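You operate a simulated robot arm through the tools that you are given. There is no shell and no other tool.

The job below is to be done with a simulated robot arm. You get a single attempt, and the scene is never put back.

JOB
Rinse the purple cup in the green basin, then bail it below its lower line into the green bucket.
Fine: Cup on the grey tray; bail the basin with the dipper; dipper back. Set down upright: what you pick out.

Only the result counts: the job must be done as asked and must still hold three seconds after the hand-in. Knocking over, shifting, dropping, spilling or breaking anything else fails it.

ROBOT AND FRAMES
A 6-joint arm with a two-finger gripper, fixed in place. Base frame: the origin is on the floor under the middle of its stand, x ahead of it, y to its left, z up; the work surface is at about z = 700. Lengths are in mm, angles in rad, forces in N, time in s.
It reaches about 1572 mm from its shoulder. Its first joint turns from -2.897 to 2.897 rad. Payload 2.45 kg.
The tool frame sits at the grasp point between the pads (the TCP): z along the fingers, y along the line on which they close. The tips reach 20 mm beyond it. The gripper opens to 140 mm; its body begins 168 mm behind the TCP.
Orientation is that of the tool frame in the base frame, as a unit quaternion [x, y, z, w]. With the fingers straight down and closing along the base's y, the tool's x points along the base's -x, its y along +y and its z along -z.

CONTROLS
- The arm moves only by the tool move_arm. Its argument "series" is a list of rows, each an object (a shift or turn left out is 0, a gripper value left out holds the last) with "travel": the shift along the tool's x, y, z in units of 150 mm (1.0 is 150 mm), a list of three; "turn": the turn, a rotation vector about the tool's x, y, z in units of 60 degrees (1.0 is 60 degrees), a list of three; "fingers": the opening, from 0 (shut) to 1 (fully open). In form: [{"travel": [dx, dy, dz], "turn": [wx, wy, wz], "fingers": fingers}, ...]. A call has 1 to 20 rows; each row is the pose to reach, as a shift and turn from the pose commanded when the call began, along the tool's axes at that moment. A call with a number of a shift or a turn outside -1 to 1 is refused whole. A row lasts 0.2 s, in which the tool goes at most 50 mm and 0.15 rad; a call with a longer step from one row to the next is refused whole, and so is a gripper value outside its range. A pose out of reach is approached as far as the arm can. The call stops where the force on the tool passes 40 N (or 10 N more than at its start, if that is more) or the arm is blocked; 0.2 s more then pass. The fingers move at their own pace (about 45 mm/s each) and stop on an object; they squeeze with about 28 N. The grip force told is the motor's: it shows also when the fingers shut on nothing. Time passes only in rows, and 0.2 s behind the last, so rows that repeat a pose let the fingers close. It gives the time, the measured TCP pose, the force on the tool (base axes), the opening and the grip force at its end, in the units of the frame above (readings bear some noise), with the torque about the TCP (base axes, N m) and any sound that the robot's microphone picked up, and new pictures: "views" is both (left out), scene, wrist or none.
- Cameras (640 x 400 px; columns grow to the right, rows downward): "scene" is fixed at [59.3, -661.3, 1425.4]; the picture's right is [0.60, -0.80, 0.00], its down [-0.48, -0.36, -0.80] and it looks along [0.64, 0.48, -0.60] (base axes); focal length 313 px, centre (320, 200). "wrist" rides on the gripper at [78, 11, -209] in the tool frame; the picture's right is [-0.14, 0.99, 0.00], its down [-0.92, -0.13, -0.37] and it looks along [-0.37, -0.05, 0.93] (tool axes); focal length 280 px, centre (320, 200). There is no depth. A picture from a camera that has moved, and an enlarged one, comes with that camera's place and axes in the base frame and with its lens. The place of the scene camera against the robot may be out by one fixed shift of up to 25 mm in any direction.
- close_up(camera, box): a new picture of the part [left, top, right, bottom] of that camera's present view, enlarged. No time passes.
- job_done(): hands the job in; it is judged then, once.

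Places have to be worked out from the pictures, the camera data and where the tool is seen. Open the gripper and draw the arm clear of the work before you hand the job in, unless the task says otherwise.

The tools are called as a command line: name --argument value ..., lists and objects as JSON in quotes. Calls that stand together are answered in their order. move_arm: Moves the arm, as the interface text tells. Its arguments: {"type":"object","properties":{"series":{"type":"array"},"views":{"type":"string","enum":["both","scene","wrist","none"]}},"required":["series"]} The other tools are called the same way: close_up (camera, box) takes an enlarged picture of a part of a camera's view; job_done () hands the job in.

At the start:

```text
time_s: 0.0
tool_pos: [886.9, 97.5, 1107.6]
orientation: [0.0, 1.0, -0.001, 0.0]
contact_force: [-0.3, 0.8, 0.0]
moment: [-0.04, 0.0, 0.02]
grip_width: 139.9
grasp_force: 0.0
```

scene: 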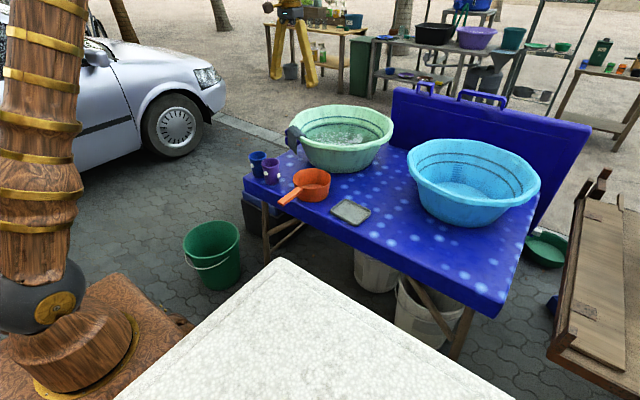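
wrist: 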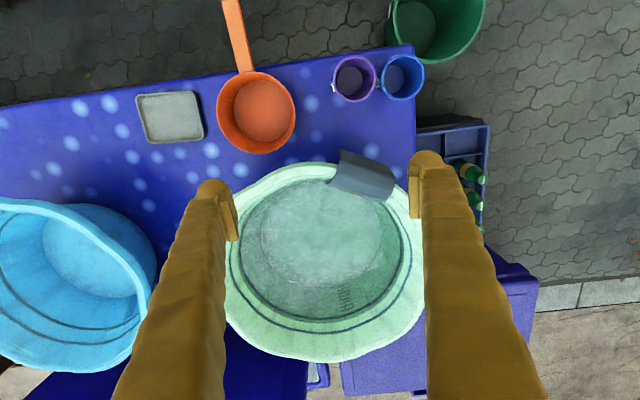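

I'll first look closely at the scene: there is a green basin with lines, a blue basin, a purple and a blue cup, an orange dipper, a grey tray, and a green bucket on the ground. I'm enlarging the pictures to see details.

close_up --camera "scene" --box '[230, 80, 430, 240]'

close_up --camera "wrist" --box '[200, 140, 440, 370]'

close_up --camera "wrist" --box '[120, 0, 500, 200]'

close_up --camera "scene" --box '[170, 130, 300, 300]'

```text
2.50 times, centred on (330, 160) of scene
camera zoom: at [59.3, -661.3, 1425.4], right [0.6, -0.8, 0.0], down [-0.48, -0.36, -0.8], along [0.64, 0.48, -0.6], focal length 783 px, centre (295, 300)
```

zoom: 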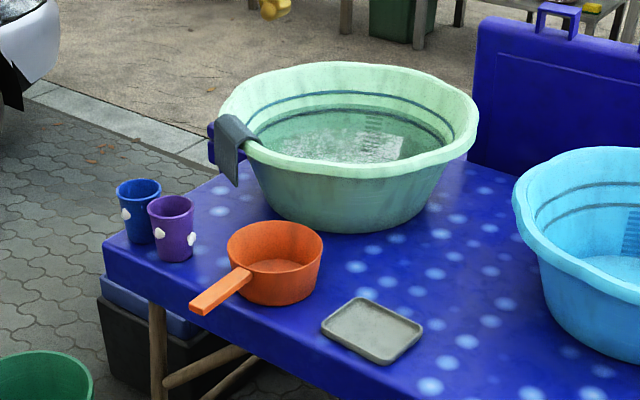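

```text
1.74 times, centred on (320, 255) of wrist
camera zoom: at [808.3, 108.7, 1316.5], right [0.14, 0.99, 0.0], down [0.92, -0.13, 0.37], along [0.37, -0.05, -0.93], focal length 488 px, centre (320, 104)
```

zoom: 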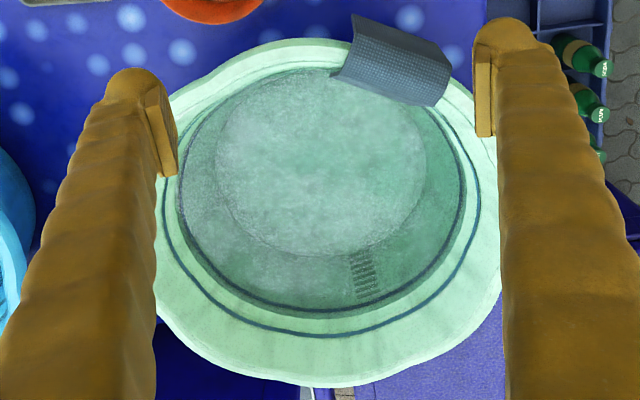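

```text
1.68 times, centred on (310, 100) of wrist
camera zoom: at [808.3, 108.7, 1316.5], right [0.14, 0.99, 0.0], down [0.92, -0.13, 0.37], along [0.37, -0.05, -0.93], focal length 472 px, centre (337, 368)
```

zoom: 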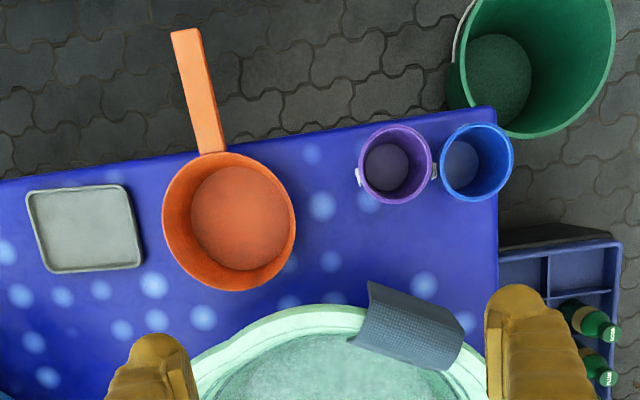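

```text
2.35 times, centred on (235, 215) of scene
camera zoom: at [59.3, -661.3, 1425.4], right [0.6, -0.8, 0.0], down [-0.48, -0.36, -0.8], along [0.64, 0.48, -0.6], focal length 737 px, centre (520, 165)
```

zoom: 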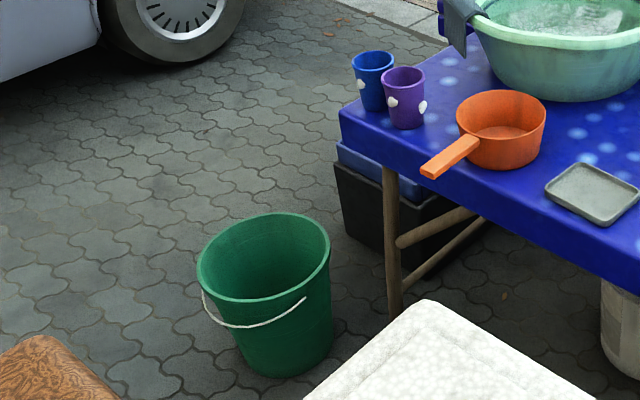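

The table is aligned with the base axes. The purple cup sits near (802,170) beside the blue cup, the dipper bowl near (836,-13) with its handle towards the robot, the tray near (821,-210), the basin near (1118,76), and the bucket on the floor near (655,505). I'll start turning the gripper so it can close along x on the purple cup (clear of the blue one) and look from a second viewpoint.

move_arm --series '[{"travel": [0.05, 0.02, 0.05], "turn": [0, 0, -0.14]}, {"travel": [0.1, 0.05, 0.1], "turn": [0, 0, -0.28]}, {"travel": [0.15, 0.08, 0.15], "turn": [0, 0, -0.42]}, {"travel": [0.2, 0.1, 0.2], "turn": [0, 0, -0.56]}, {"travel": [0.25, 0.12, 0.25], "turn": [0, 0, -0.7]}, {"travel": [0.3, 0.14, 0.3], "turn": [0, 0, -0.84]}, {"travel": [0.35, 0.15, 0.35], "turn": [0, 0, -0.98]}]' --views "wrist"

```text
time_s: 1.6
tool_pos: [833.9, 118.4, 1054.6]
orientation: [-0.491, 0.871, 0.001, 0.0]
contact_force: [0.2, -0.2, -0.4]
moment: [0.01, -0.04, -0.02]
grip_width: 139.9
grasp_force: 0.1
camera wrist: at [783.1, 57.3, 1263.4], right [-0.78, 0.63, 0.0], down [0.58, 0.72, 0.37], along [0.23, 0.29, -0.93], focal length 280 px, centre (320, 200)
```

wrist: 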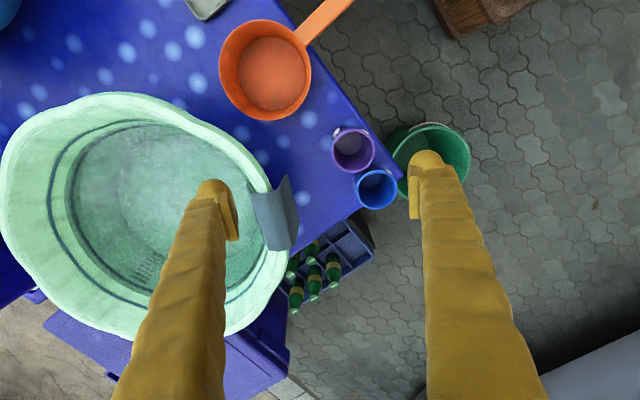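

The cup rim ray now intersects near (799,168). I finish the 90° turn and come down above the cup to z≈930 to refine its position.

move_arm --series '[{"travel": [-0.03, 0.06, 0.13], "turn": [0, 0, -0.09]}, {"travel": [-0.06, 0.12, 0.26], "turn": [0, 0, -0.18]}, {"travel": [-0.09, 0.18, 0.4], "turn": [0, 0, -0.27]}, {"travel": [-0.12, 0.25, 0.53], "turn": [0, 0, -0.36]}, {"travel": [-0.15, 0.31, 0.67], "turn": [0, 0, -0.45]}, {"travel": [-0.177, 0.372, 0.8], "turn": [0, 0, -0.52]}]' --views "both"

```text
time_s: 3.0
tool_pos: [800.5, 170.2, 933.4]
orientation: [0.708, -0.706, 0.0, 0.0]
contact_force: [0.3, 0.3, 1.0]
moment: [-0.04, -0.03, 0.01]
grip_width: 140.2
grasp_force: 0.0
camera wrist: at [789.2, 91.9, 1141.7], right [-0.99, 0.14, 0.0], down [0.13, 0.92, 0.37], along [0.05, 0.37, -0.93], focal length 280 px, centre (320, 200)
```

scene: 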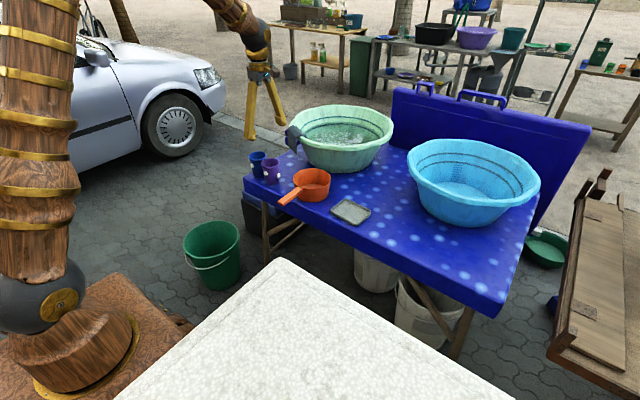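
wrist: 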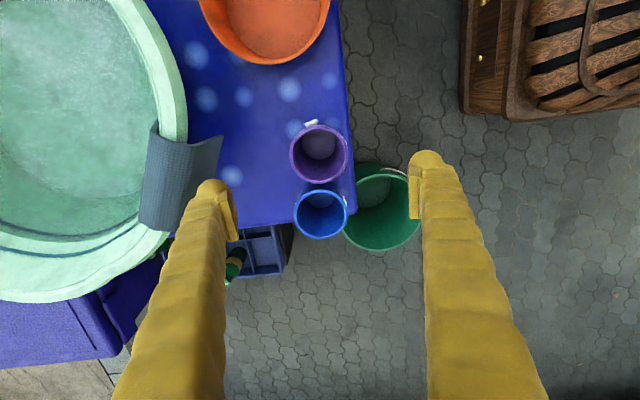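

close_up --camera "wrist" --box '[260, 100, 420, 250]'

close_up --camera "scene" --box '[235, 140, 345, 220]'

close_up --camera "scene" --box '[280, 90, 400, 180]'

```text
2.67 times, centred on (340, 175) of wrist
camera zoom: at [789.2, 91.9, 1141.7], right [-0.99, 0.14, 0.0], down [0.13, 0.92, 0.37], along [0.05, 0.37, -0.93], focal length 748 px, centre (267, 267)
```

zoom: 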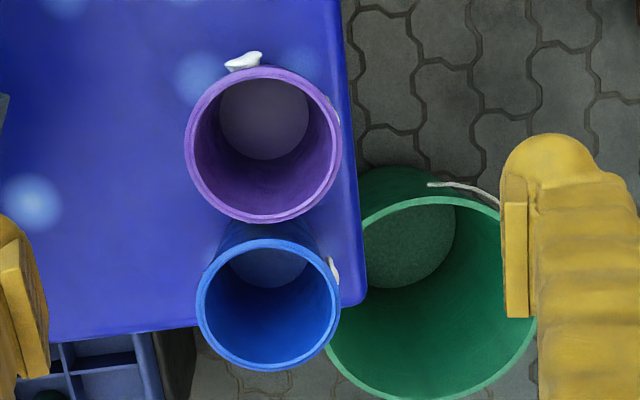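

```text
5.00 times, centred on (290, 180) of scene
camera zoom: at [59.3, -661.3, 1425.4], right [0.6, -0.8, 0.0], down [-0.48, -0.36, -0.8], along [0.64, 0.48, -0.6], focal length 1565 px, centre (470, 300)
```

zoom: 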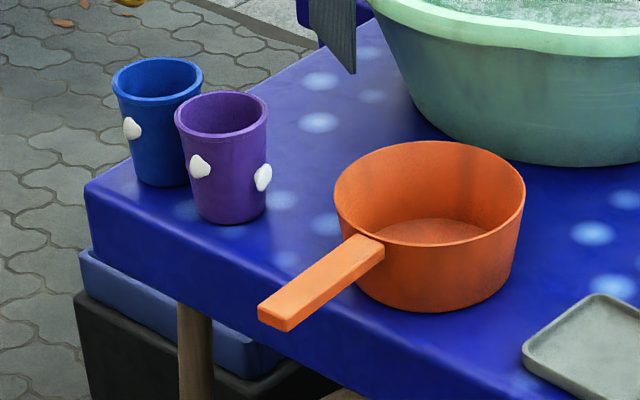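

```text
4.44 times, centred on (340, 135) of scene
camera zoom: at [59.3, -661.3, 1425.4], right [0.6, -0.8, 0.0], down [-0.48, -0.36, -0.8], along [0.64, 0.48, -0.6], focal length 1391 px, centre (231, 489)
```

zoom: 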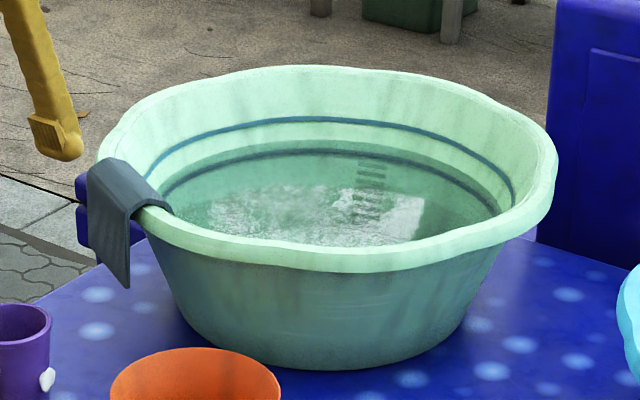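

Hearts on the purple cup sit towards -x and -y, and the blue cup is at +y, so I'll close along the diagonal (143°/323°), which clears all three. I turn by 37° and lower to z≈845, above the rim (≈790).

move_arm --series '[{"travel": [0, 0, 0.1], "turn": [0, 0, 0.1]}, {"travel": [0, 0, 0.2], "turn": [0, 0, 0.2]}, {"travel": [0, 0, 0.3], "turn": [0, 0, 0.31]}, {"travel": [0, 0, 0.4], "turn": [0, 0, 0.42]}, {"travel": [0, 0, 0.5], "turn": [0, 0, 0.52]}, {"travel": [0, 0, 0.59], "turn": [0, 0, 0.617]}, {"travel": [0, 0, 0.59], "turn": [0, 0, 0.617]}]' --views "both"

```text
time_s: 4.6
tool_pos: [799.3, 172.0, 846.9]
orientation: [-0.445, 0.896, 0.0, 0.0]
contact_force: [-0.1, 0.1, -0.2]
moment: [-0.03, 0.0, -0.01]
grip_width: 139.7
grasp_force: 0.1
camera wrist: at [743.6, 116.5, 1054.5], right [-0.71, 0.71, 0.0], down [0.66, 0.66, 0.37], along [0.26, 0.26, -0.93], focal length 280 px, centre (320, 200)
```

scene: 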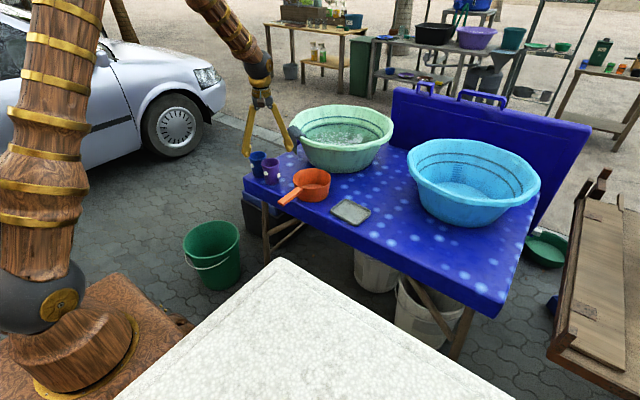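
wrist: 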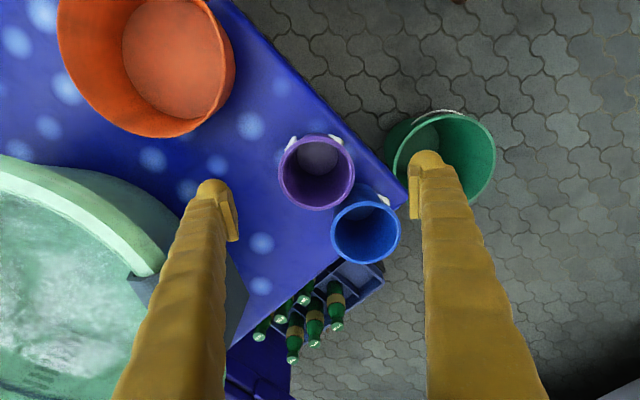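

The cup is at about (799,168) with hearts well off the finger line. I descend to z≈768 with a small y correction, then close.

move_arm --series '[{"travel": [0.013, -0.01, 0.1]}, {"travel": [0.013, -0.01, 0.2]}, {"travel": [0.013, -0.01, 0.3]}, {"travel": [0.013, -0.01, 0.4]}, {"travel": [0.013, -0.01, 0.48]}, {"travel": [0.013, -0.01, 0.527]}, {"travel": [0.013, -0.01, 0.527]}]' --views "both"

```text
time_s: 6.2
tool_pos: [800.9, 169.1, 766.6]
orientation: [-0.447, 0.895, 0.0, 0.0]
contact_force: [-0.1, 1.2, -0.1]
moment: [-0.01, 0.02, -0.01]
grip_width: 139.9
grasp_force: 0.2
camera wrist: at [745.4, 113.7, 975.4], right [-0.71, 0.71, 0.0], down [0.66, 0.66, 0.37], along [0.26, 0.26, -0.93], focal length 280 px, centre (320, 200)
```

scene: 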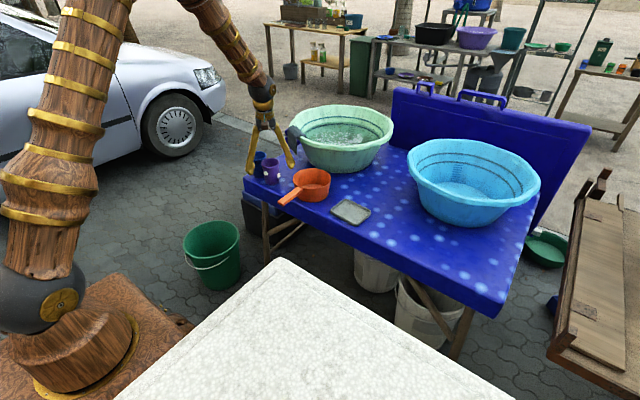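
wrist: 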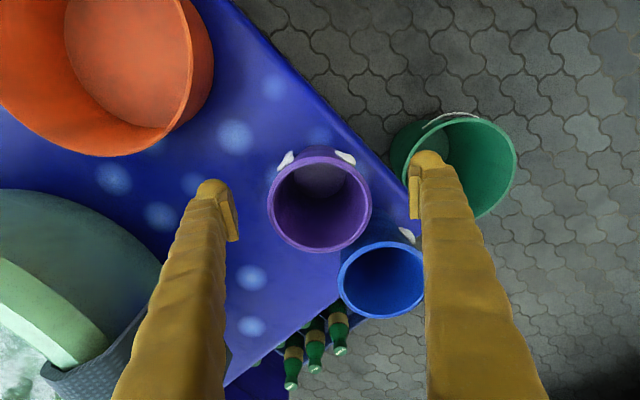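

The rim is centred between the fingers at (320,198) px. I close the gripper on it.

move_arm --series '[{"fingers": 0.7}, {"fingers": 0.5}, {"fingers": 0.3}, {"fingers": 0.2}, {"fingers": 0.2}, {"fingers": 0.2}, {"fingers": 0.2}]' --views "wrist"

```text
time_s: 7.8
tool_pos: [801.7, 169.2, 767.7]
orientation: [-0.446, 0.895, 0.001, 0.0]
contact_force: [0.0, -0.1, 2.2]
moment: [0.01, 0.01, 0.02]
grip_width: 73.5
grasp_force: 28.0
camera wrist: at [745.4, 113.7, 975.5], right [-0.71, 0.71, 0.0], down [0.66, 0.66, 0.37], along [0.26, 0.26, -0.93], focal length 280 px, centre (320, 200)
```

wrist: 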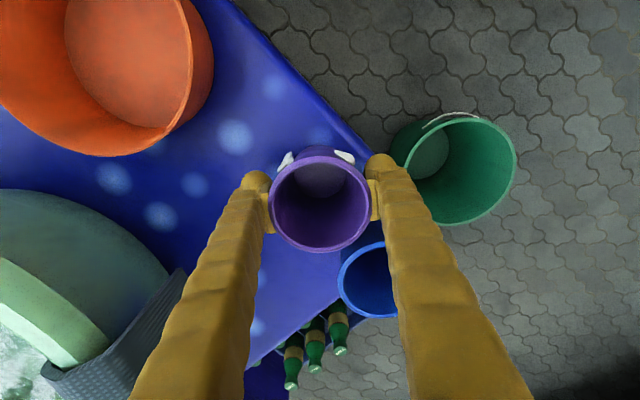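

Grip is firm at 73.5 mm (28 N). I lift straight up slowly.

move_arm --series '[{"travel": [0, 0, -0.05]}, {"travel": [0, 0, -0.15]}, {"travel": [0, 0, -0.3]}, {"travel": [0, 0, -0.45]}, {"travel": [0, 0, -0.6]}, {"travel": [0, 0, -0.75]}, {"travel": [0, 0, -0.9]}, {"travel": [0, 0, -1.0]}]' --views "both"

```text
time_s: 9.6
tool_pos: [798.3, 170.3, 917.3]
orientation: [-0.446, 0.895, -0.001, 0.0]
contact_force: [0.2, 0.7, -0.9]
moment: [0.01, -0.04, 0.01]
grip_width: 73.2
grasp_force: 28.0
camera wrist: at [743.5, 114.4, 1126.2], right [-0.71, 0.71, 0.0], down [0.66, 0.66, 0.37], along [0.26, 0.26, -0.93], focal length 280 px, centre (320, 200)
```

scene: 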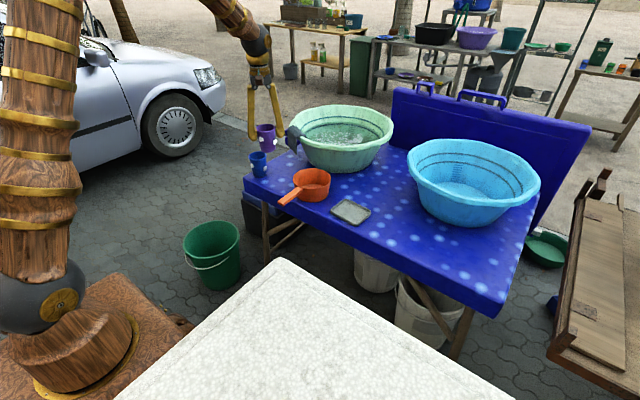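
wrist: 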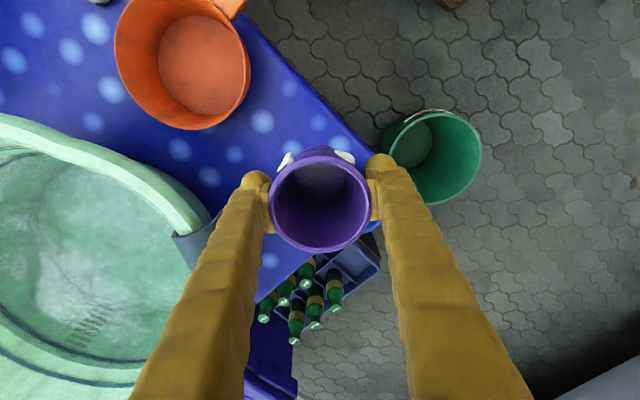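

The cup is lifted. Now I move towards the basin, raising to z≈1045 and turning the gripper back square so the camera looks into the basin.

move_arm --series '[{"travel": [-0.01, -0.05, -0.1], "turn": [0, 0, 0.08]}, {"travel": [-0.02, -0.12, -0.22], "turn": [0, 0, 0.18]}, {"travel": [-0.04, -0.2, -0.34], "turn": [0, 0, 0.3]}, {"travel": [-0.06, -0.3, -0.46], "turn": [0, 0, 0.42]}, {"travel": [-0.08, -0.42, -0.58], "turn": [0, 0, 0.54]}, {"travel": [-0.1, -0.54, -0.7], "turn": [0, 0, 0.66]}, {"travel": [-0.12, -0.65, -0.8], "turn": [0, 0, 0.78]}, {"travel": [-0.137, -0.733, -0.86], "turn": [0, 0, 0.88]}]' --views "both"

```text
time_s: 11.4
tool_pos: [901.0, 117.9, 1045.8]
orientation: [-0.001, 1.0, 0.0, 0.0]
contact_force: [0.5, -0.3, -1.0]
moment: [0.01, 0.02, 0.01]
grip_width: 73.2
grasp_force: 28.1
camera wrist: at [821.8, 129.1, 1254.4], right [0.14, 0.99, 0.0], down [0.92, -0.13, 0.37], along [0.36, -0.05, -0.93], focal length 280 px, centre (320, 200)
```

scene: 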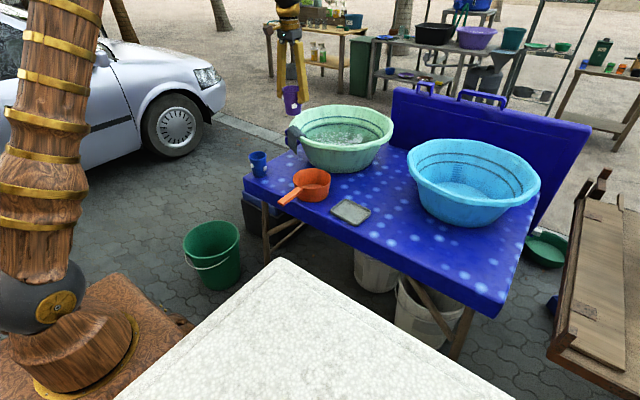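
wrist: 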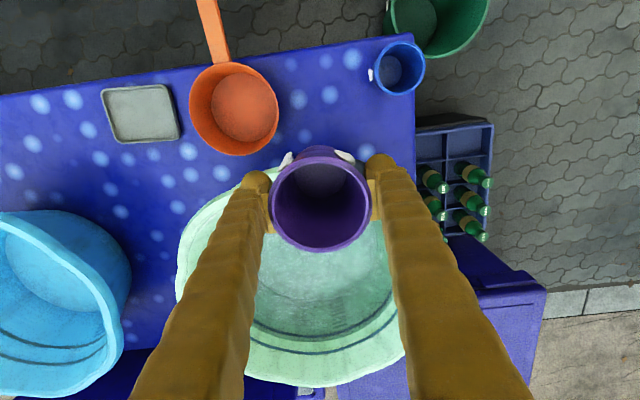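

I'll go over the basin while turning the gripper so that the camera ends on the far side (upper side when I later tilt the cup).

move_arm --series '[{"travel": [-0.08, -0.05, 0], "turn": [0, 0, -0.12]}, {"travel": [-0.18, -0.1, -0.02], "turn": [0, 0, -0.24]}, {"travel": [-0.28, -0.17, -0.04], "turn": [0, 0, -0.37]}, {"travel": [-0.38, -0.24, -0.06], "turn": [0, 0, -0.5]}, {"travel": [-0.48, -0.31, -0.08], "turn": [0, 0, -0.63]}, {"travel": [-0.58, -0.37, -0.1], "turn": [0, 0, -0.76]}, {"travel": [-0.64, -0.41, -0.1], "turn": [0, 0, -0.89]}, {"travel": [-0.66, -0.42, -0.1], "turn": [0, 0, -1.0]}]' --views "wrist"

move_arm --series '[{"turn": [0, 0, -0.12]}, {"turn": [0, 0, -0.24]}, {"turn": [0, 0, -0.37]}, {"turn": [0, 0, -0.5]}, {"turn": [0, 0, -0.63]}, {"turn": [0, 0, -0.76]}, {"turn": [0, 0, -0.89]}, {"turn": [0, 0, -1.0]}]' --views "wrist"

```text
time_s: 13.2
tool_pos: [999.3, 56.8, 1061.6]
orientation: [-0.502, 0.865, 0.001, -0.001]
contact_force: [-0.3, 0.6, -0.4]
moment: [0.0, 0.0, 0.01]
grip_width: 73.2
grasp_force: 28.7
camera wrist: at [951.1, -5.3, 1270.1], right [-0.79, 0.61, 0.0], down [0.57, 0.74, 0.37], along [0.22, 0.29, -0.93], focal length 280 px, centre (320, 200)
```

wrist: 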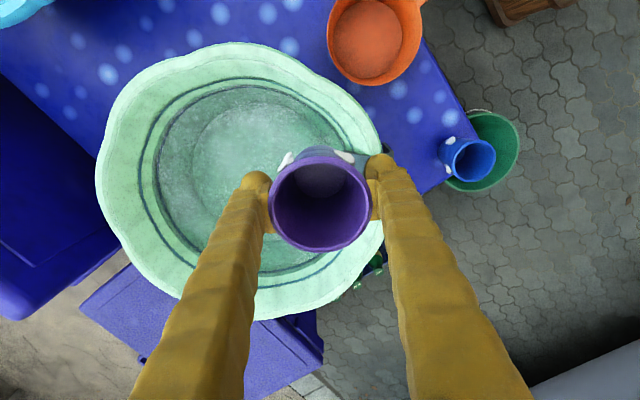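

```text
time_s: 15.0
tool_pos: [1000.3, 58.1, 1062.4]
orientation: [0.868, -0.497, 0.0, 0.001]
contact_force: [0.1, -0.4, -0.6]
moment: [-0.01, -0.01, 0.0]
grip_width: 73.3
grasp_force: 27.7
camera wrist: at [1029.9, -15.6, 1270.8], right [-0.92, -0.38, 0.0], down [-0.35, 0.86, 0.37], along [-0.14, 0.34, -0.93], focal length 280 px, centre (320, 200)
```

wrist: 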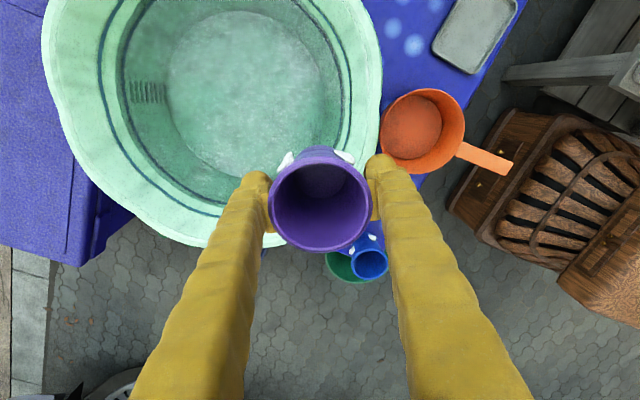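

close_up --camera "scene" --box '[300, 105, 396, 160]'

close_up --camera "wrist" --box '[40, 0, 300, 200]'

close_up --camera "wrist" --box '[90, 40, 210, 140]'

```text
6.67 times, centred on (348, 132) of scene
camera zoom: at [59.3, -661.3, 1425.4], right [0.6, -0.8, 0.0], down [-0.48, -0.36, -0.8], along [0.64, 0.48, -0.6], focal length 2087 px, centre (133, 650)
```

zoom: 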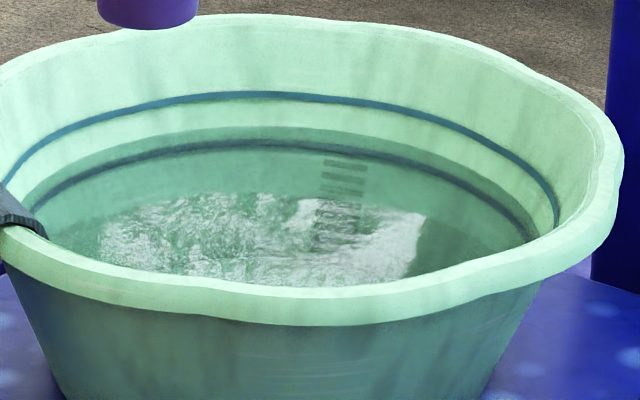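

```text
2.00 times, centred on (170, 100) of wrist
camera zoom: at [1029.9, -15.6, 1270.8], right [-0.92, -0.38, 0.0], down [-0.35, 0.86, 0.37], along [-0.14, 0.34, -0.93], focal length 561 px, centre (620, 400)
```

zoom: 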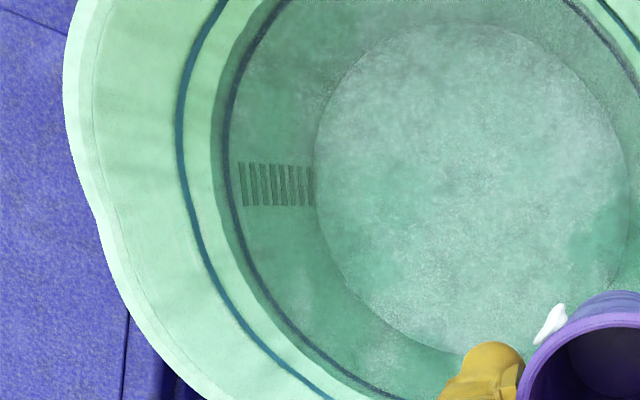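

```text
4.00 times, centred on (150, 90) of wrist
camera zoom: at [1029.9, -15.6, 1270.8], right [-0.92, -0.38, 0.0], down [-0.35, 0.86, 0.37], along [-0.14, 0.34, -0.93], focal length 1122 px, centre (1000, 640)
```

zoom: 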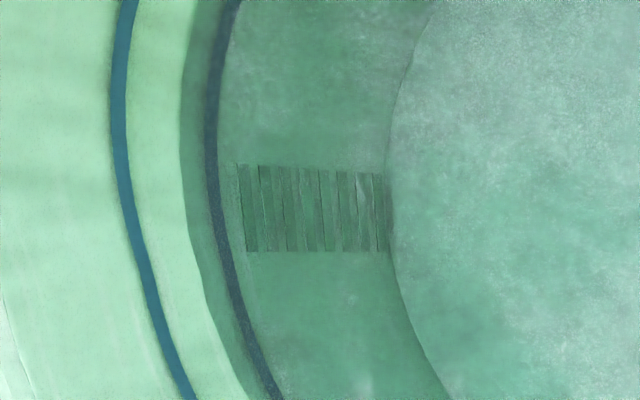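

The water surface lies just above the lower line (I estimate water z≈788, lower line ≈778, upper ≈811, rim ≈865, floor ≈706), basin centre ≈(1146,61). I complete the turn and centre the cup above the basin.

move_arm --series '[{"travel": [0.04, -0.08, 0], "turn": [0, 0, -0.12]}, {"travel": [0.1, -0.2, 0], "turn": [0, 0, -0.24]}, {"travel": [0.18, -0.33, 0], "turn": [0, 0, -0.37]}, {"travel": [0.26, -0.47, 0], "turn": [0, 0, -0.5]}, {"travel": [0.34, -0.61, 0], "turn": [0, 0, -0.63]}, {"travel": [0.42, -0.75, 0], "turn": [0, 0, -0.76]}, {"travel": [0.48, -0.87, 0], "turn": [0, 0, -0.89]}, {"travel": [0.533, -0.963, 0], "turn": [0, 0, -0.997]}]' --views "both"

```text
time_s: 16.8
tool_pos: [1157.9, 67.6, 1062.0]
orientation: [0.999, -0.034, 0.001, 0.002]
contact_force: [-0.1, 0.0, -0.5]
moment: [-0.02, 0.0, 0.01]
grip_width: 73.4
grasp_force: 28.3
out of reach, approached as far as the arm can: row 8
camera wrist: at [1234.7, 53.3, 1270.6], right [-0.21, -0.98, 0.0], down [-0.91, 0.19, 0.37], along [-0.36, 0.07, -0.93], focal length 280 px, centre (320, 200)
```

scene: 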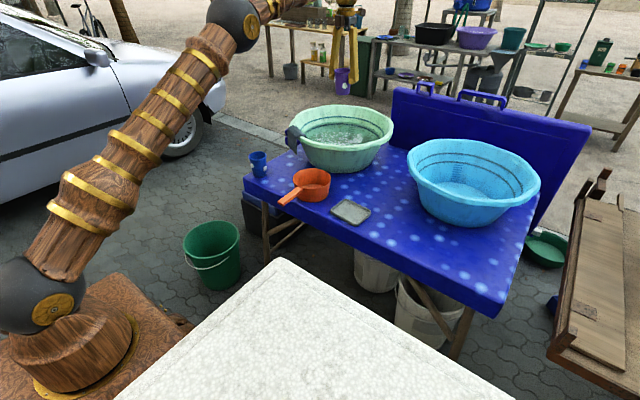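
wrist: 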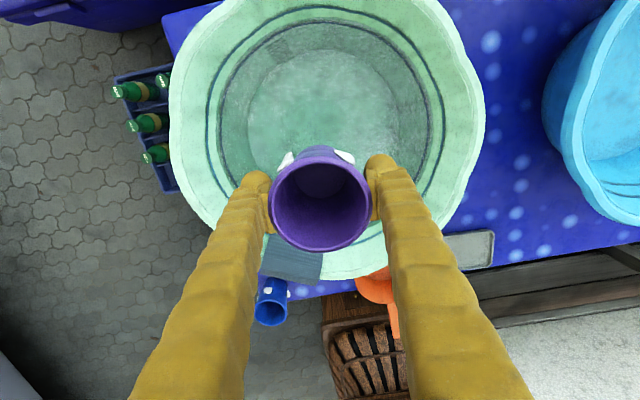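

That last row hit a joint limit at about -176° of yaw; the cup is above the basin centre. I back the yaw off by ~10°, shift a little forward and lower the cup, still upright and above the water.

move_arm --series '[{"travel": [0.0, 0, 0.05], "turn": [0, 0, 0.06]}, {"travel": [0.03, 0, 0.15], "turn": [0, 0, 0.12]}, {"travel": [0.06, 0, 0.3], "turn": [0, 0, 0.17]}, {"travel": [0.09, 0, 0.45], "turn": [0, 0, 0.17]}, {"travel": [0.12, 0, 0.6], "turn": [0, 0, 0.17]}, {"travel": [0.15, 0, 0.75], "turn": [0, 0, 0.17]}, {"travel": [0.15, 0, 0.9], "turn": [0, 0, 0.17]}, {"travel": [0.15, 0, 0.95], "turn": [0, 0, 0.17]}]' --views "both"

```text
time_s: 18.6
tool_pos: [1178.9, 62.6, 919.7]
orientation: [0.992, -0.124, 0.0, 0.002]
contact_force: [-0.3, 0.1, 0.2]
moment: [0.01, -0.01, -0.01]
grip_width: 73.1
grasp_force: 28.2
camera wrist: at [1250.8, 35.0, 1128.5], right [-0.38, -0.93, 0.0], down [-0.86, 0.35, 0.37], along [-0.34, 0.14, -0.93], focal length 280 px, centre (320, 200)
```

scene: 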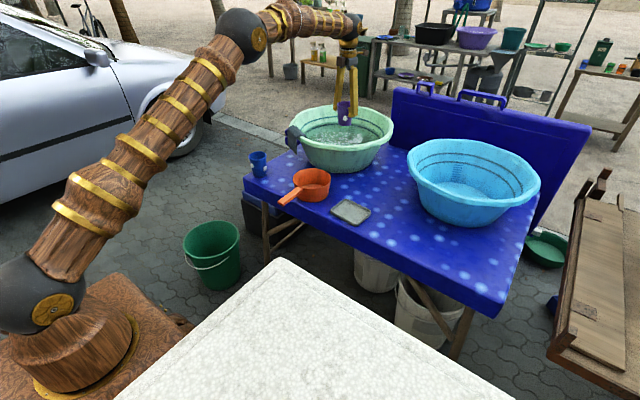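
wrist: 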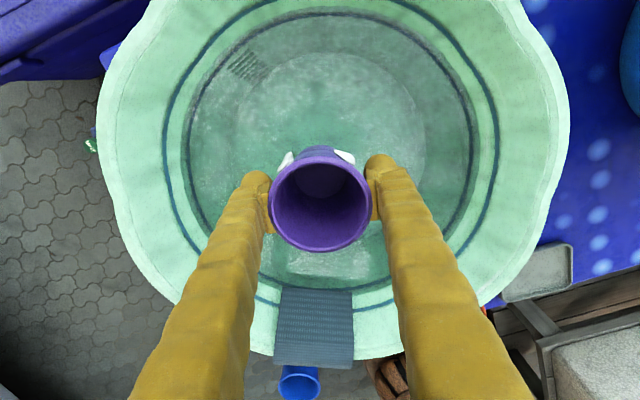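

Cup upright above the water at (1179,63,920). Now I tilt it 48° (bottom towards +x) above the water.

move_arm --series '[{"turn": [0, 0.08, 0]}, {"turn": [0, 0.18, 0]}, {"turn": [0, 0.29, 0]}, {"turn": [0, 0.4, 0]}, {"turn": [0, 0.51, 0]}, {"turn": [0, 0.62, 0]}, {"turn": [0, 0.72, 0]}, {"turn": [0, 0.8, 0]}]' --views "both"

```text
time_s: 20.4
tool_pos: [1178.3, 64.0, 920.3]
orientation: [0.906, -0.113, 0.404, 0.052]
contact_force: [0.0, 0.2, 0.0]
moment: [0.01, 0.03, 0.03]
grip_width: 73.5
grasp_force: 27.6
camera wrist: at [1074.8, 80.0, 1116.9], right [-0.33, -0.94, -0.1], down [-0.83, 0.34, -0.44], along [0.45, -0.06, -0.89], focal length 280 px, centre (320, 200)
```

scene: 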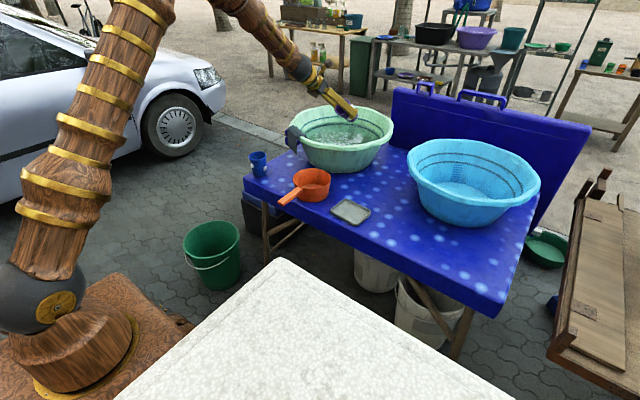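
wrist: 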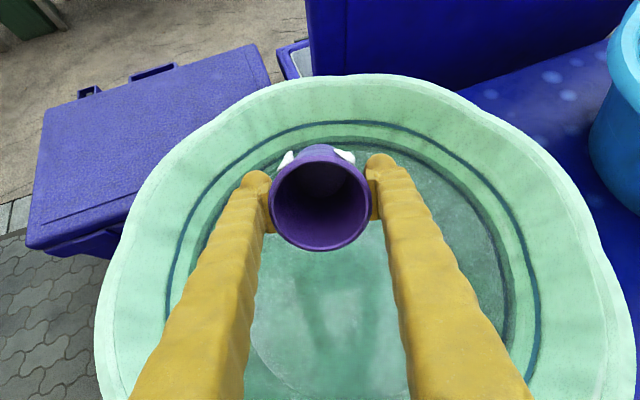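

Tilted as intended with good clearance. Now I lower 138 mm vertically so the low side of the rim goes about 15–18 mm under the water.

move_arm --series '[{"travel": [-0.06, 0, 0.054]}, {"travel": [-0.14, 0, 0.126]}, {"travel": [-0.22, 0, 0.198]}, {"travel": [-0.3, 0, 0.27]}, {"travel": [-0.38, 0, 0.342]}, {"travel": [-0.46, 0, 0.414]}, {"travel": [-0.54, 0, 0.486]}, {"travel": [-0.6, 0, 0.54]}, {"travel": [-0.65, 0, 0.585]}, {"travel": [-0.684, 0, 0.616]}, {"travel": [-0.684, 0, 0.616]}, {"travel": [-0.684, 0, 0.616]}]' --views "both"

```text
time_s: 23.0
tool_pos: [1176.6, 64.1, 781.7]
orientation: [0.906, -0.112, 0.405, 0.051]
contact_force: [0.4, -0.7, -0.2]
moment: [0.0, 0.0, 0.0]
grip_width: 73.5
grasp_force: 28.2
camera wrist: at [1073.8, 79.3, 978.6], right [-0.33, -0.94, -0.1], down [-0.83, 0.34, -0.44], along [0.45, -0.06, -0.89], focal length 280 px, centre (320, 200)
```

scene: 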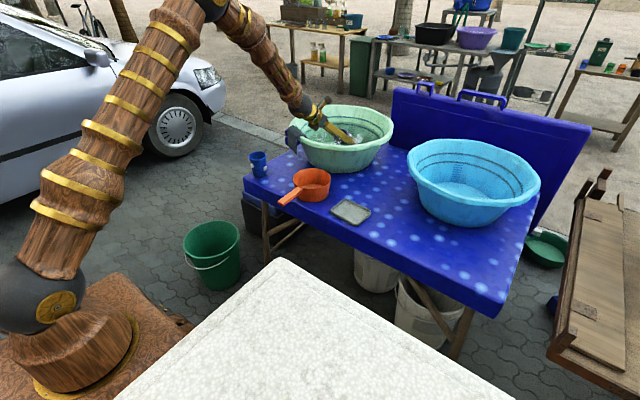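
wrist: 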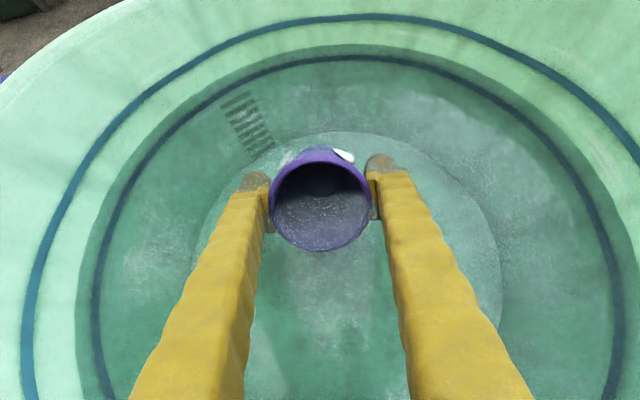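

close_up --camera "wrist" --box '[220, 110, 420, 270]'

```text
2.50 times, centred on (320, 190) of wrist
camera zoom: at [1073.8, 79.3, 978.6], right [-0.33, -0.94, -0.1], down [-0.83, 0.34, -0.44], along [0.45, -0.06, -0.89], focal length 701 px, centre (320, 225)
```

zoom: 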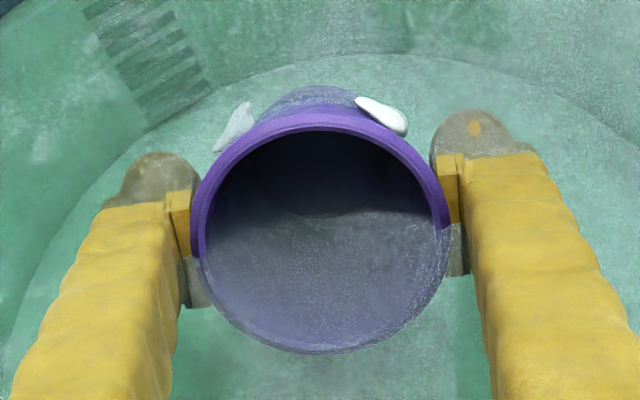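

The cup has filled to the basin's level through its lowered rim. I swish it gently in the water, then bring it upright in place (with a 10 mm lift) so it holds rinse water.

move_arm --series '[{"travel": [0, 0.08, 0]}, {"travel": [0, 0.16, 0]}, {"travel": [0, 0.08, 0]}, {"travel": [0, -0.04, 0]}, {"travel": [0, -0.14, 0]}, {"travel": [0, -0.04, 0]}, {"travel": [0, 0.08, 0]}, {"travel": [0, 0, 0]}, {"travel": [0, 0, 0]}, {"travel": [0.01, 0, -0.01], "turn": [0, -0.08, 0]}, {"travel": [0.02, 0, -0.02], "turn": [0, -0.17, 0]}, {"travel": [0.03, 0, -0.03], "turn": [0, -0.27, 0]}, {"travel": [0.04, 0, -0.036], "turn": [0, -0.37, 0]}, {"travel": [0.05, 0, -0.045], "turn": [0, -0.47, 0]}, {"travel": [0.05, 0, -0.045], "turn": [0, -0.57, 0]}, {"travel": [0.05, 0, -0.045], "turn": [0, -0.66, 0]}, {"travel": [0.05, 0, -0.045], "turn": [0, -0.74, 0]}, {"travel": [0.05, 0, -0.045], "turn": [0, -0.8, 0]}, {"travel": [0.05, 0, -0.045], "turn": [0, -0.8, 0]}]' --views "both"

```text
time_s: 27.0
tool_pos: [1178.2, 62.6, 792.7]
orientation: [0.992, -0.124, 0.0, 0.002]
contact_force: [0.3, -0.3, 0.1]
moment: [0.01, -0.01, 0.01]
grip_width: 73.4
grasp_force: 28.4
camera wrist: at [1250.9, 35.2, 1000.4], right [-0.38, -0.93, 0.0], down [-0.86, 0.35, 0.37], along [-0.34, 0.14, -0.93], focal length 280 px, centre (320, 200)
```

scene: 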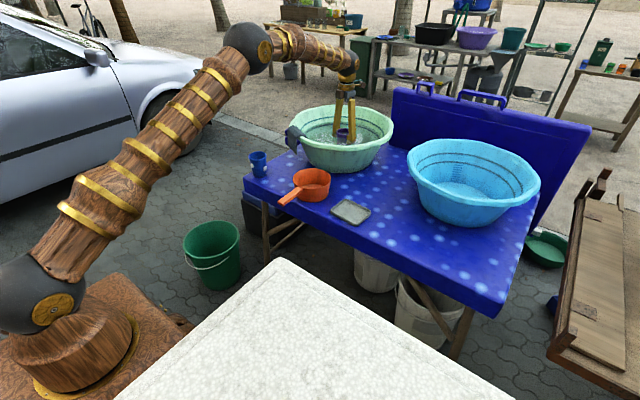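
wrist: 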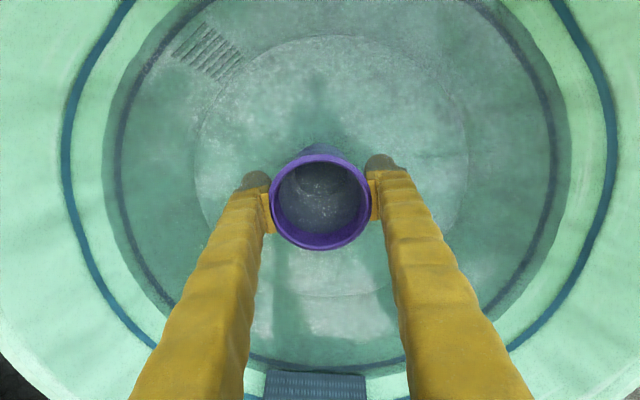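

The cup is upright with rinse water inside. I lift it out to z≈940 over the basin.

move_arm --series '[{"travel": [0, 0, -0.06]}, {"travel": [0, 0, -0.16]}, {"travel": [0, 0, -0.28]}, {"travel": [0, 0, -0.4]}, {"travel": [0, 0, -0.52]}, {"travel": [0, 0, -0.64]}, {"travel": [0, 0, -0.76]}, {"travel": [0, 0, -0.88]}, {"travel": [0, 0, -0.96]}, {"travel": [0, 0, -1.0]}, {"travel": [0, 0, -1.0]}]' --views "wrist"

move_arm --series '[{"turn": [0, 0.08, 0]}, {"turn": [0, 0.17, 0]}, {"turn": [0, 0.26, 0]}, {"turn": [0, 0.35, 0]}, {"turn": [0, 0.44, 0]}, {"turn": [0, 0.53, 0]}, {"turn": [0, 0.62, 0]}, {"turn": [0, 0.7, 0]}, {"turn": [0, 0.78, 0]}, {"turn": [0, 0.86, 0]}, {"turn": [0, 0.93, 0]}, {"turn": [0, 1.0, 0]}, {"turn": [0, 1.0, 0]}]' --views "both"

```text
time_s: 29.4
tool_pos: [1177.5, 65.1, 942.4]
orientation: [0.992, -0.123, 0.001, 0.001]
contact_force: [-0.1, -1.2, -0.5]
moment: [0.02, -0.02, -0.01]
grip_width: 73.5
grasp_force: 28.1
camera wrist: at [1251.0, 36.0, 1150.6], right [-0.38, -0.93, 0.0], down [-0.86, 0.35, 0.37], along [-0.34, 0.14, -0.93], focal length 280 px, centre (320, 200)
```

wrist: 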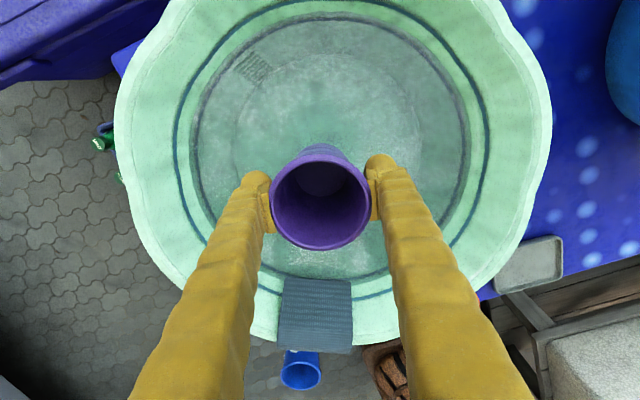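

```text
time_s: 32.2
tool_pos: [1178.0, 64.6, 942.6]
orientation: [0.859, -0.106, 0.497, 0.063]
contact_force: [-0.7, 0.0, 0.1]
moment: [0.02, 0.03, 0.04]
grip_width: 73.3
grasp_force: 27.7
camera wrist: at [1037.4, 89.8, 1113.6], right [-0.31, -0.94, -0.12], down [-0.72, 0.31, -0.61], along [0.62, -0.11, -0.78], focal length 280 px, centre (320, 200)
```

scene: 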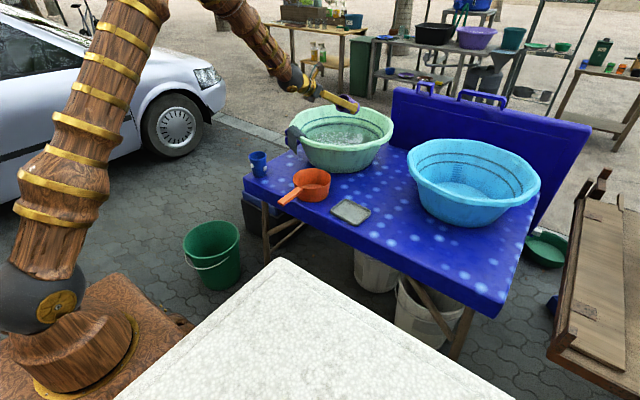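
wrist: 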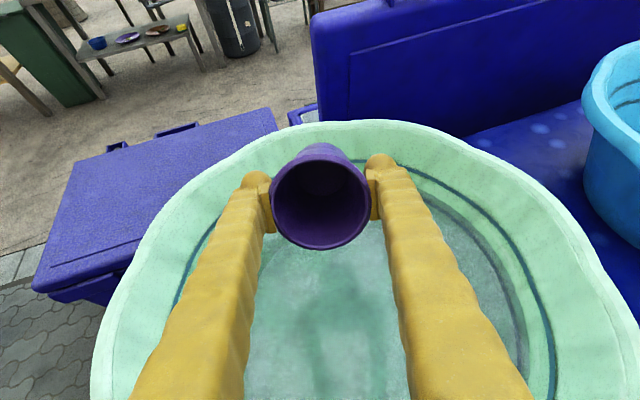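

close_up --camera "wrist" --box '[250, 130, 390, 260]'

close_up --camera "scene" --box '[270, 70, 410, 180]'

```text
3.08 times, centred on (320, 195) of wrist
camera zoom: at [1037.4, 89.8, 1113.6], right [-0.31, -0.94, -0.12], down [-0.72, 0.31, -0.61], along [0.62, -0.11, -0.78], focal length 863 px, centre (320, 215)
```

zoom: 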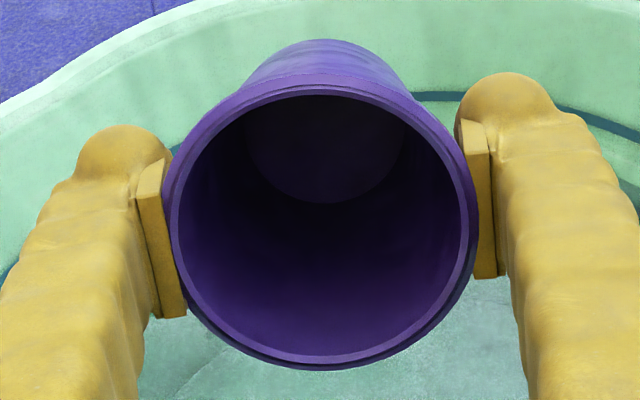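

```text
3.64 times, centred on (340, 125) of scene
camera zoom: at [59.3, -661.3, 1425.4], right [0.6, -0.8, 0.0], down [-0.48, -0.36, -0.8], along [0.64, 0.48, -0.6], focal length 1138 px, centre (247, 473)
```

zoom: 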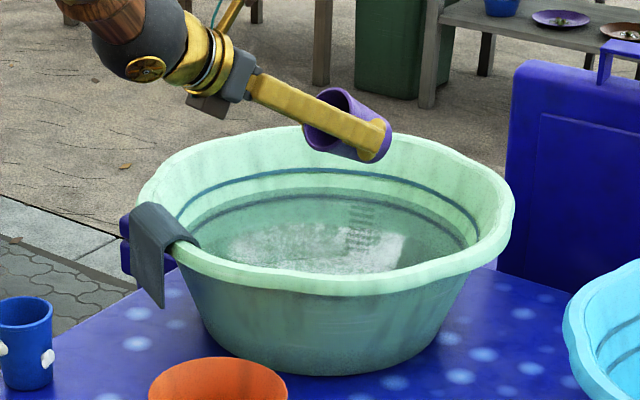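

The white suds marks on the cup are gone after the dip and the interior looks empty. I bring the cup back upright while raising it clear of the rim, then inspect it.

move_arm --series '[{"travel": [0.02, 0, -0.012], "turn": [0, -0.08, 0]}, {"travel": [0.05, 0, -0.03], "turn": [0, -0.18, 0]}, {"travel": [0.1, 0, -0.058], "turn": [0, -0.29, 0]}, {"travel": [0.15, 0, -0.087], "turn": [0, -0.4, 0]}, {"travel": [0.2, 0, -0.115], "turn": [0, -0.52, 0]}, {"travel": [0.25, 0, -0.144], "turn": [0, -0.64, 0]}, {"travel": [0.3, 0, -0.173], "turn": [0, -0.76, 0]}, {"travel": [0.346, 0, -0.2], "turn": [0, -0.88, 0]}, {"travel": [0.346, 0, -0.2], "turn": [0, -1.0, 0]}, {"travel": [0.346, 0, -0.2], "turn": [0, -1.0, 0]}]' --views "both"

close_up --camera "wrist" --box '[250, 130, 390, 260]'

close_up --camera "scene" --box '[300, 40, 400, 120]'

```text
time_s: 34.4
tool_pos: [1179.0, 64.7, 1002.5]
orientation: [0.992, -0.123, 0.0, 0.001]
contact_force: [0.3, -0.2, -0.5]
moment: [0.0, 0.04, -0.01]
grip_width: 73.0
grasp_force: 28.3
camera wrist: at [1251.2, 36.3, 1210.0], right [-0.38, -0.93, 0.0], down [-0.86, 0.35, 0.37], along [-0.34, 0.14, -0.93], focal length 280 px, centre (320, 200)
```

scene: 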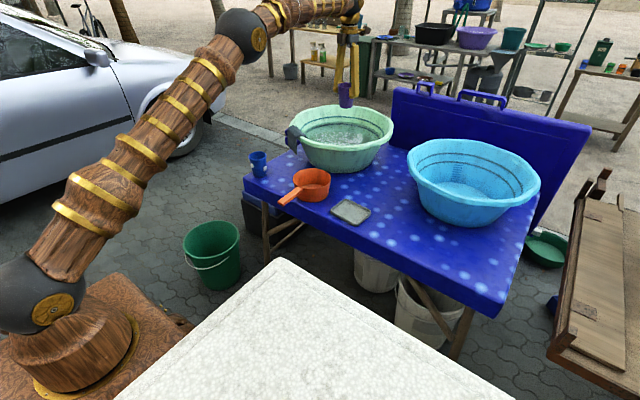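
wrist: 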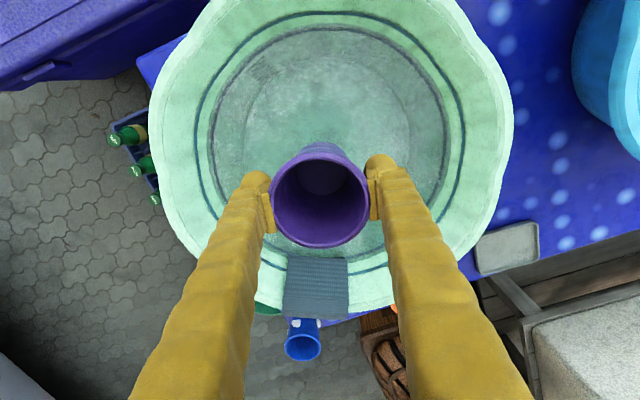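

```text
3.08 times, centred on (320, 195) of wrist
camera zoom: at [1251.2, 36.3, 1210.0], right [-0.38, -0.93, 0.0], down [-0.86, 0.35, 0.37], along [-0.34, 0.14, -0.93], focal length 863 px, centre (320, 215)
```

zoom: 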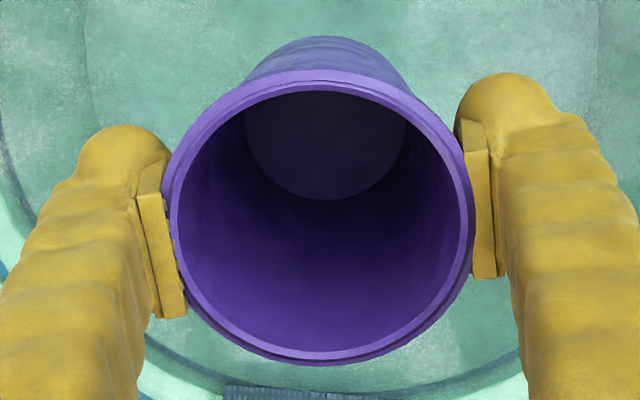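

```text
5.00 times, centred on (350, 80) of scene
camera zoom: at [59.3, -661.3, 1425.4], right [0.6, -0.8, 0.0], down [-0.48, -0.36, -0.8], along [0.64, 0.48, -0.6], focal length 1565 px, centre (170, 800)
```

zoom: 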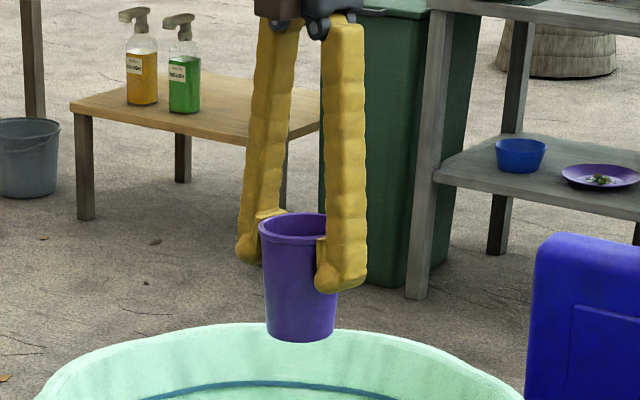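

The cup is clean and empty. I carry it towards the tray, unwinding the yaw on the way.

move_arm --series '[{"travel": [-0.04, 0.04, 0], "turn": [0, 0, 0.08]}, {"travel": [-0.12, 0.12, 0], "turn": [0, 0, 0.19]}, {"travel": [-0.22, 0.22, 0], "turn": [0, 0, 0.31]}, {"travel": [-0.33, 0.33, 0], "turn": [0, 0, 0.43]}, {"travel": [-0.44, 0.44, 0], "turn": [0, 0, 0.55]}, {"travel": [-0.55, 0.55, 0], "turn": [0, 0, 0.67]}, {"travel": [-0.66, 0.66, 0], "turn": [0, 0, 0.79]}, {"travel": [-0.76, 0.76, 0], "turn": [0, 0, 0.91]}, {"travel": [-0.822, 0.827, 0], "turn": [0, 0, 1.0]}]' --views "both"

```text
time_s: 36.4
tool_pos: [1026.8, -26.9, 1000.4]
orientation: [0.797, -0.604, 0.0, 0.002]
contact_force: [-0.7, -0.4, -0.3]
moment: [0.0, 0.02, 0.01]
grip_width: 73.0
grasp_force: 27.8
camera wrist: at [1038.1, -103.1, 1209.1], right [-0.99, -0.14, 0.0], down [-0.13, 0.92, 0.37], along [-0.05, 0.36, -0.93], focal length 280 px, centre (320, 200)
```

scene: 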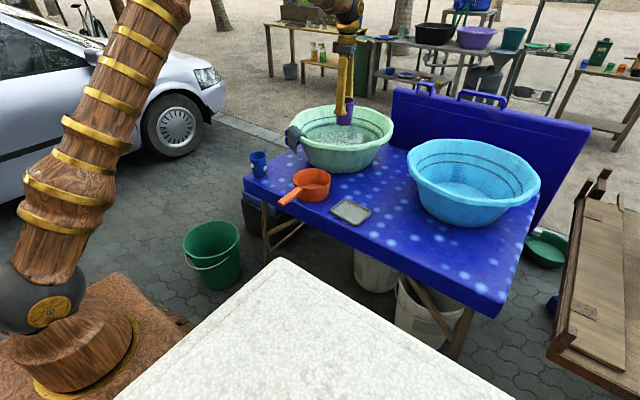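
wrist: 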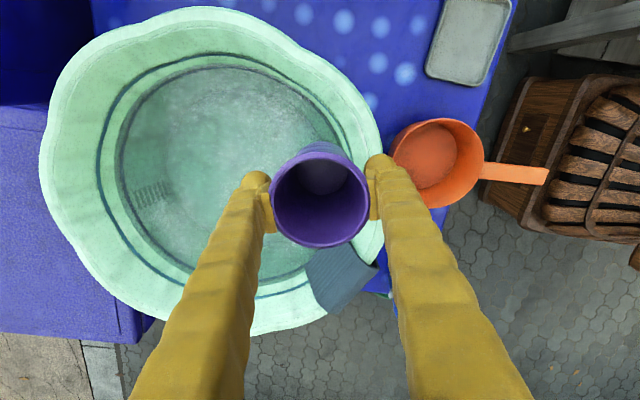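

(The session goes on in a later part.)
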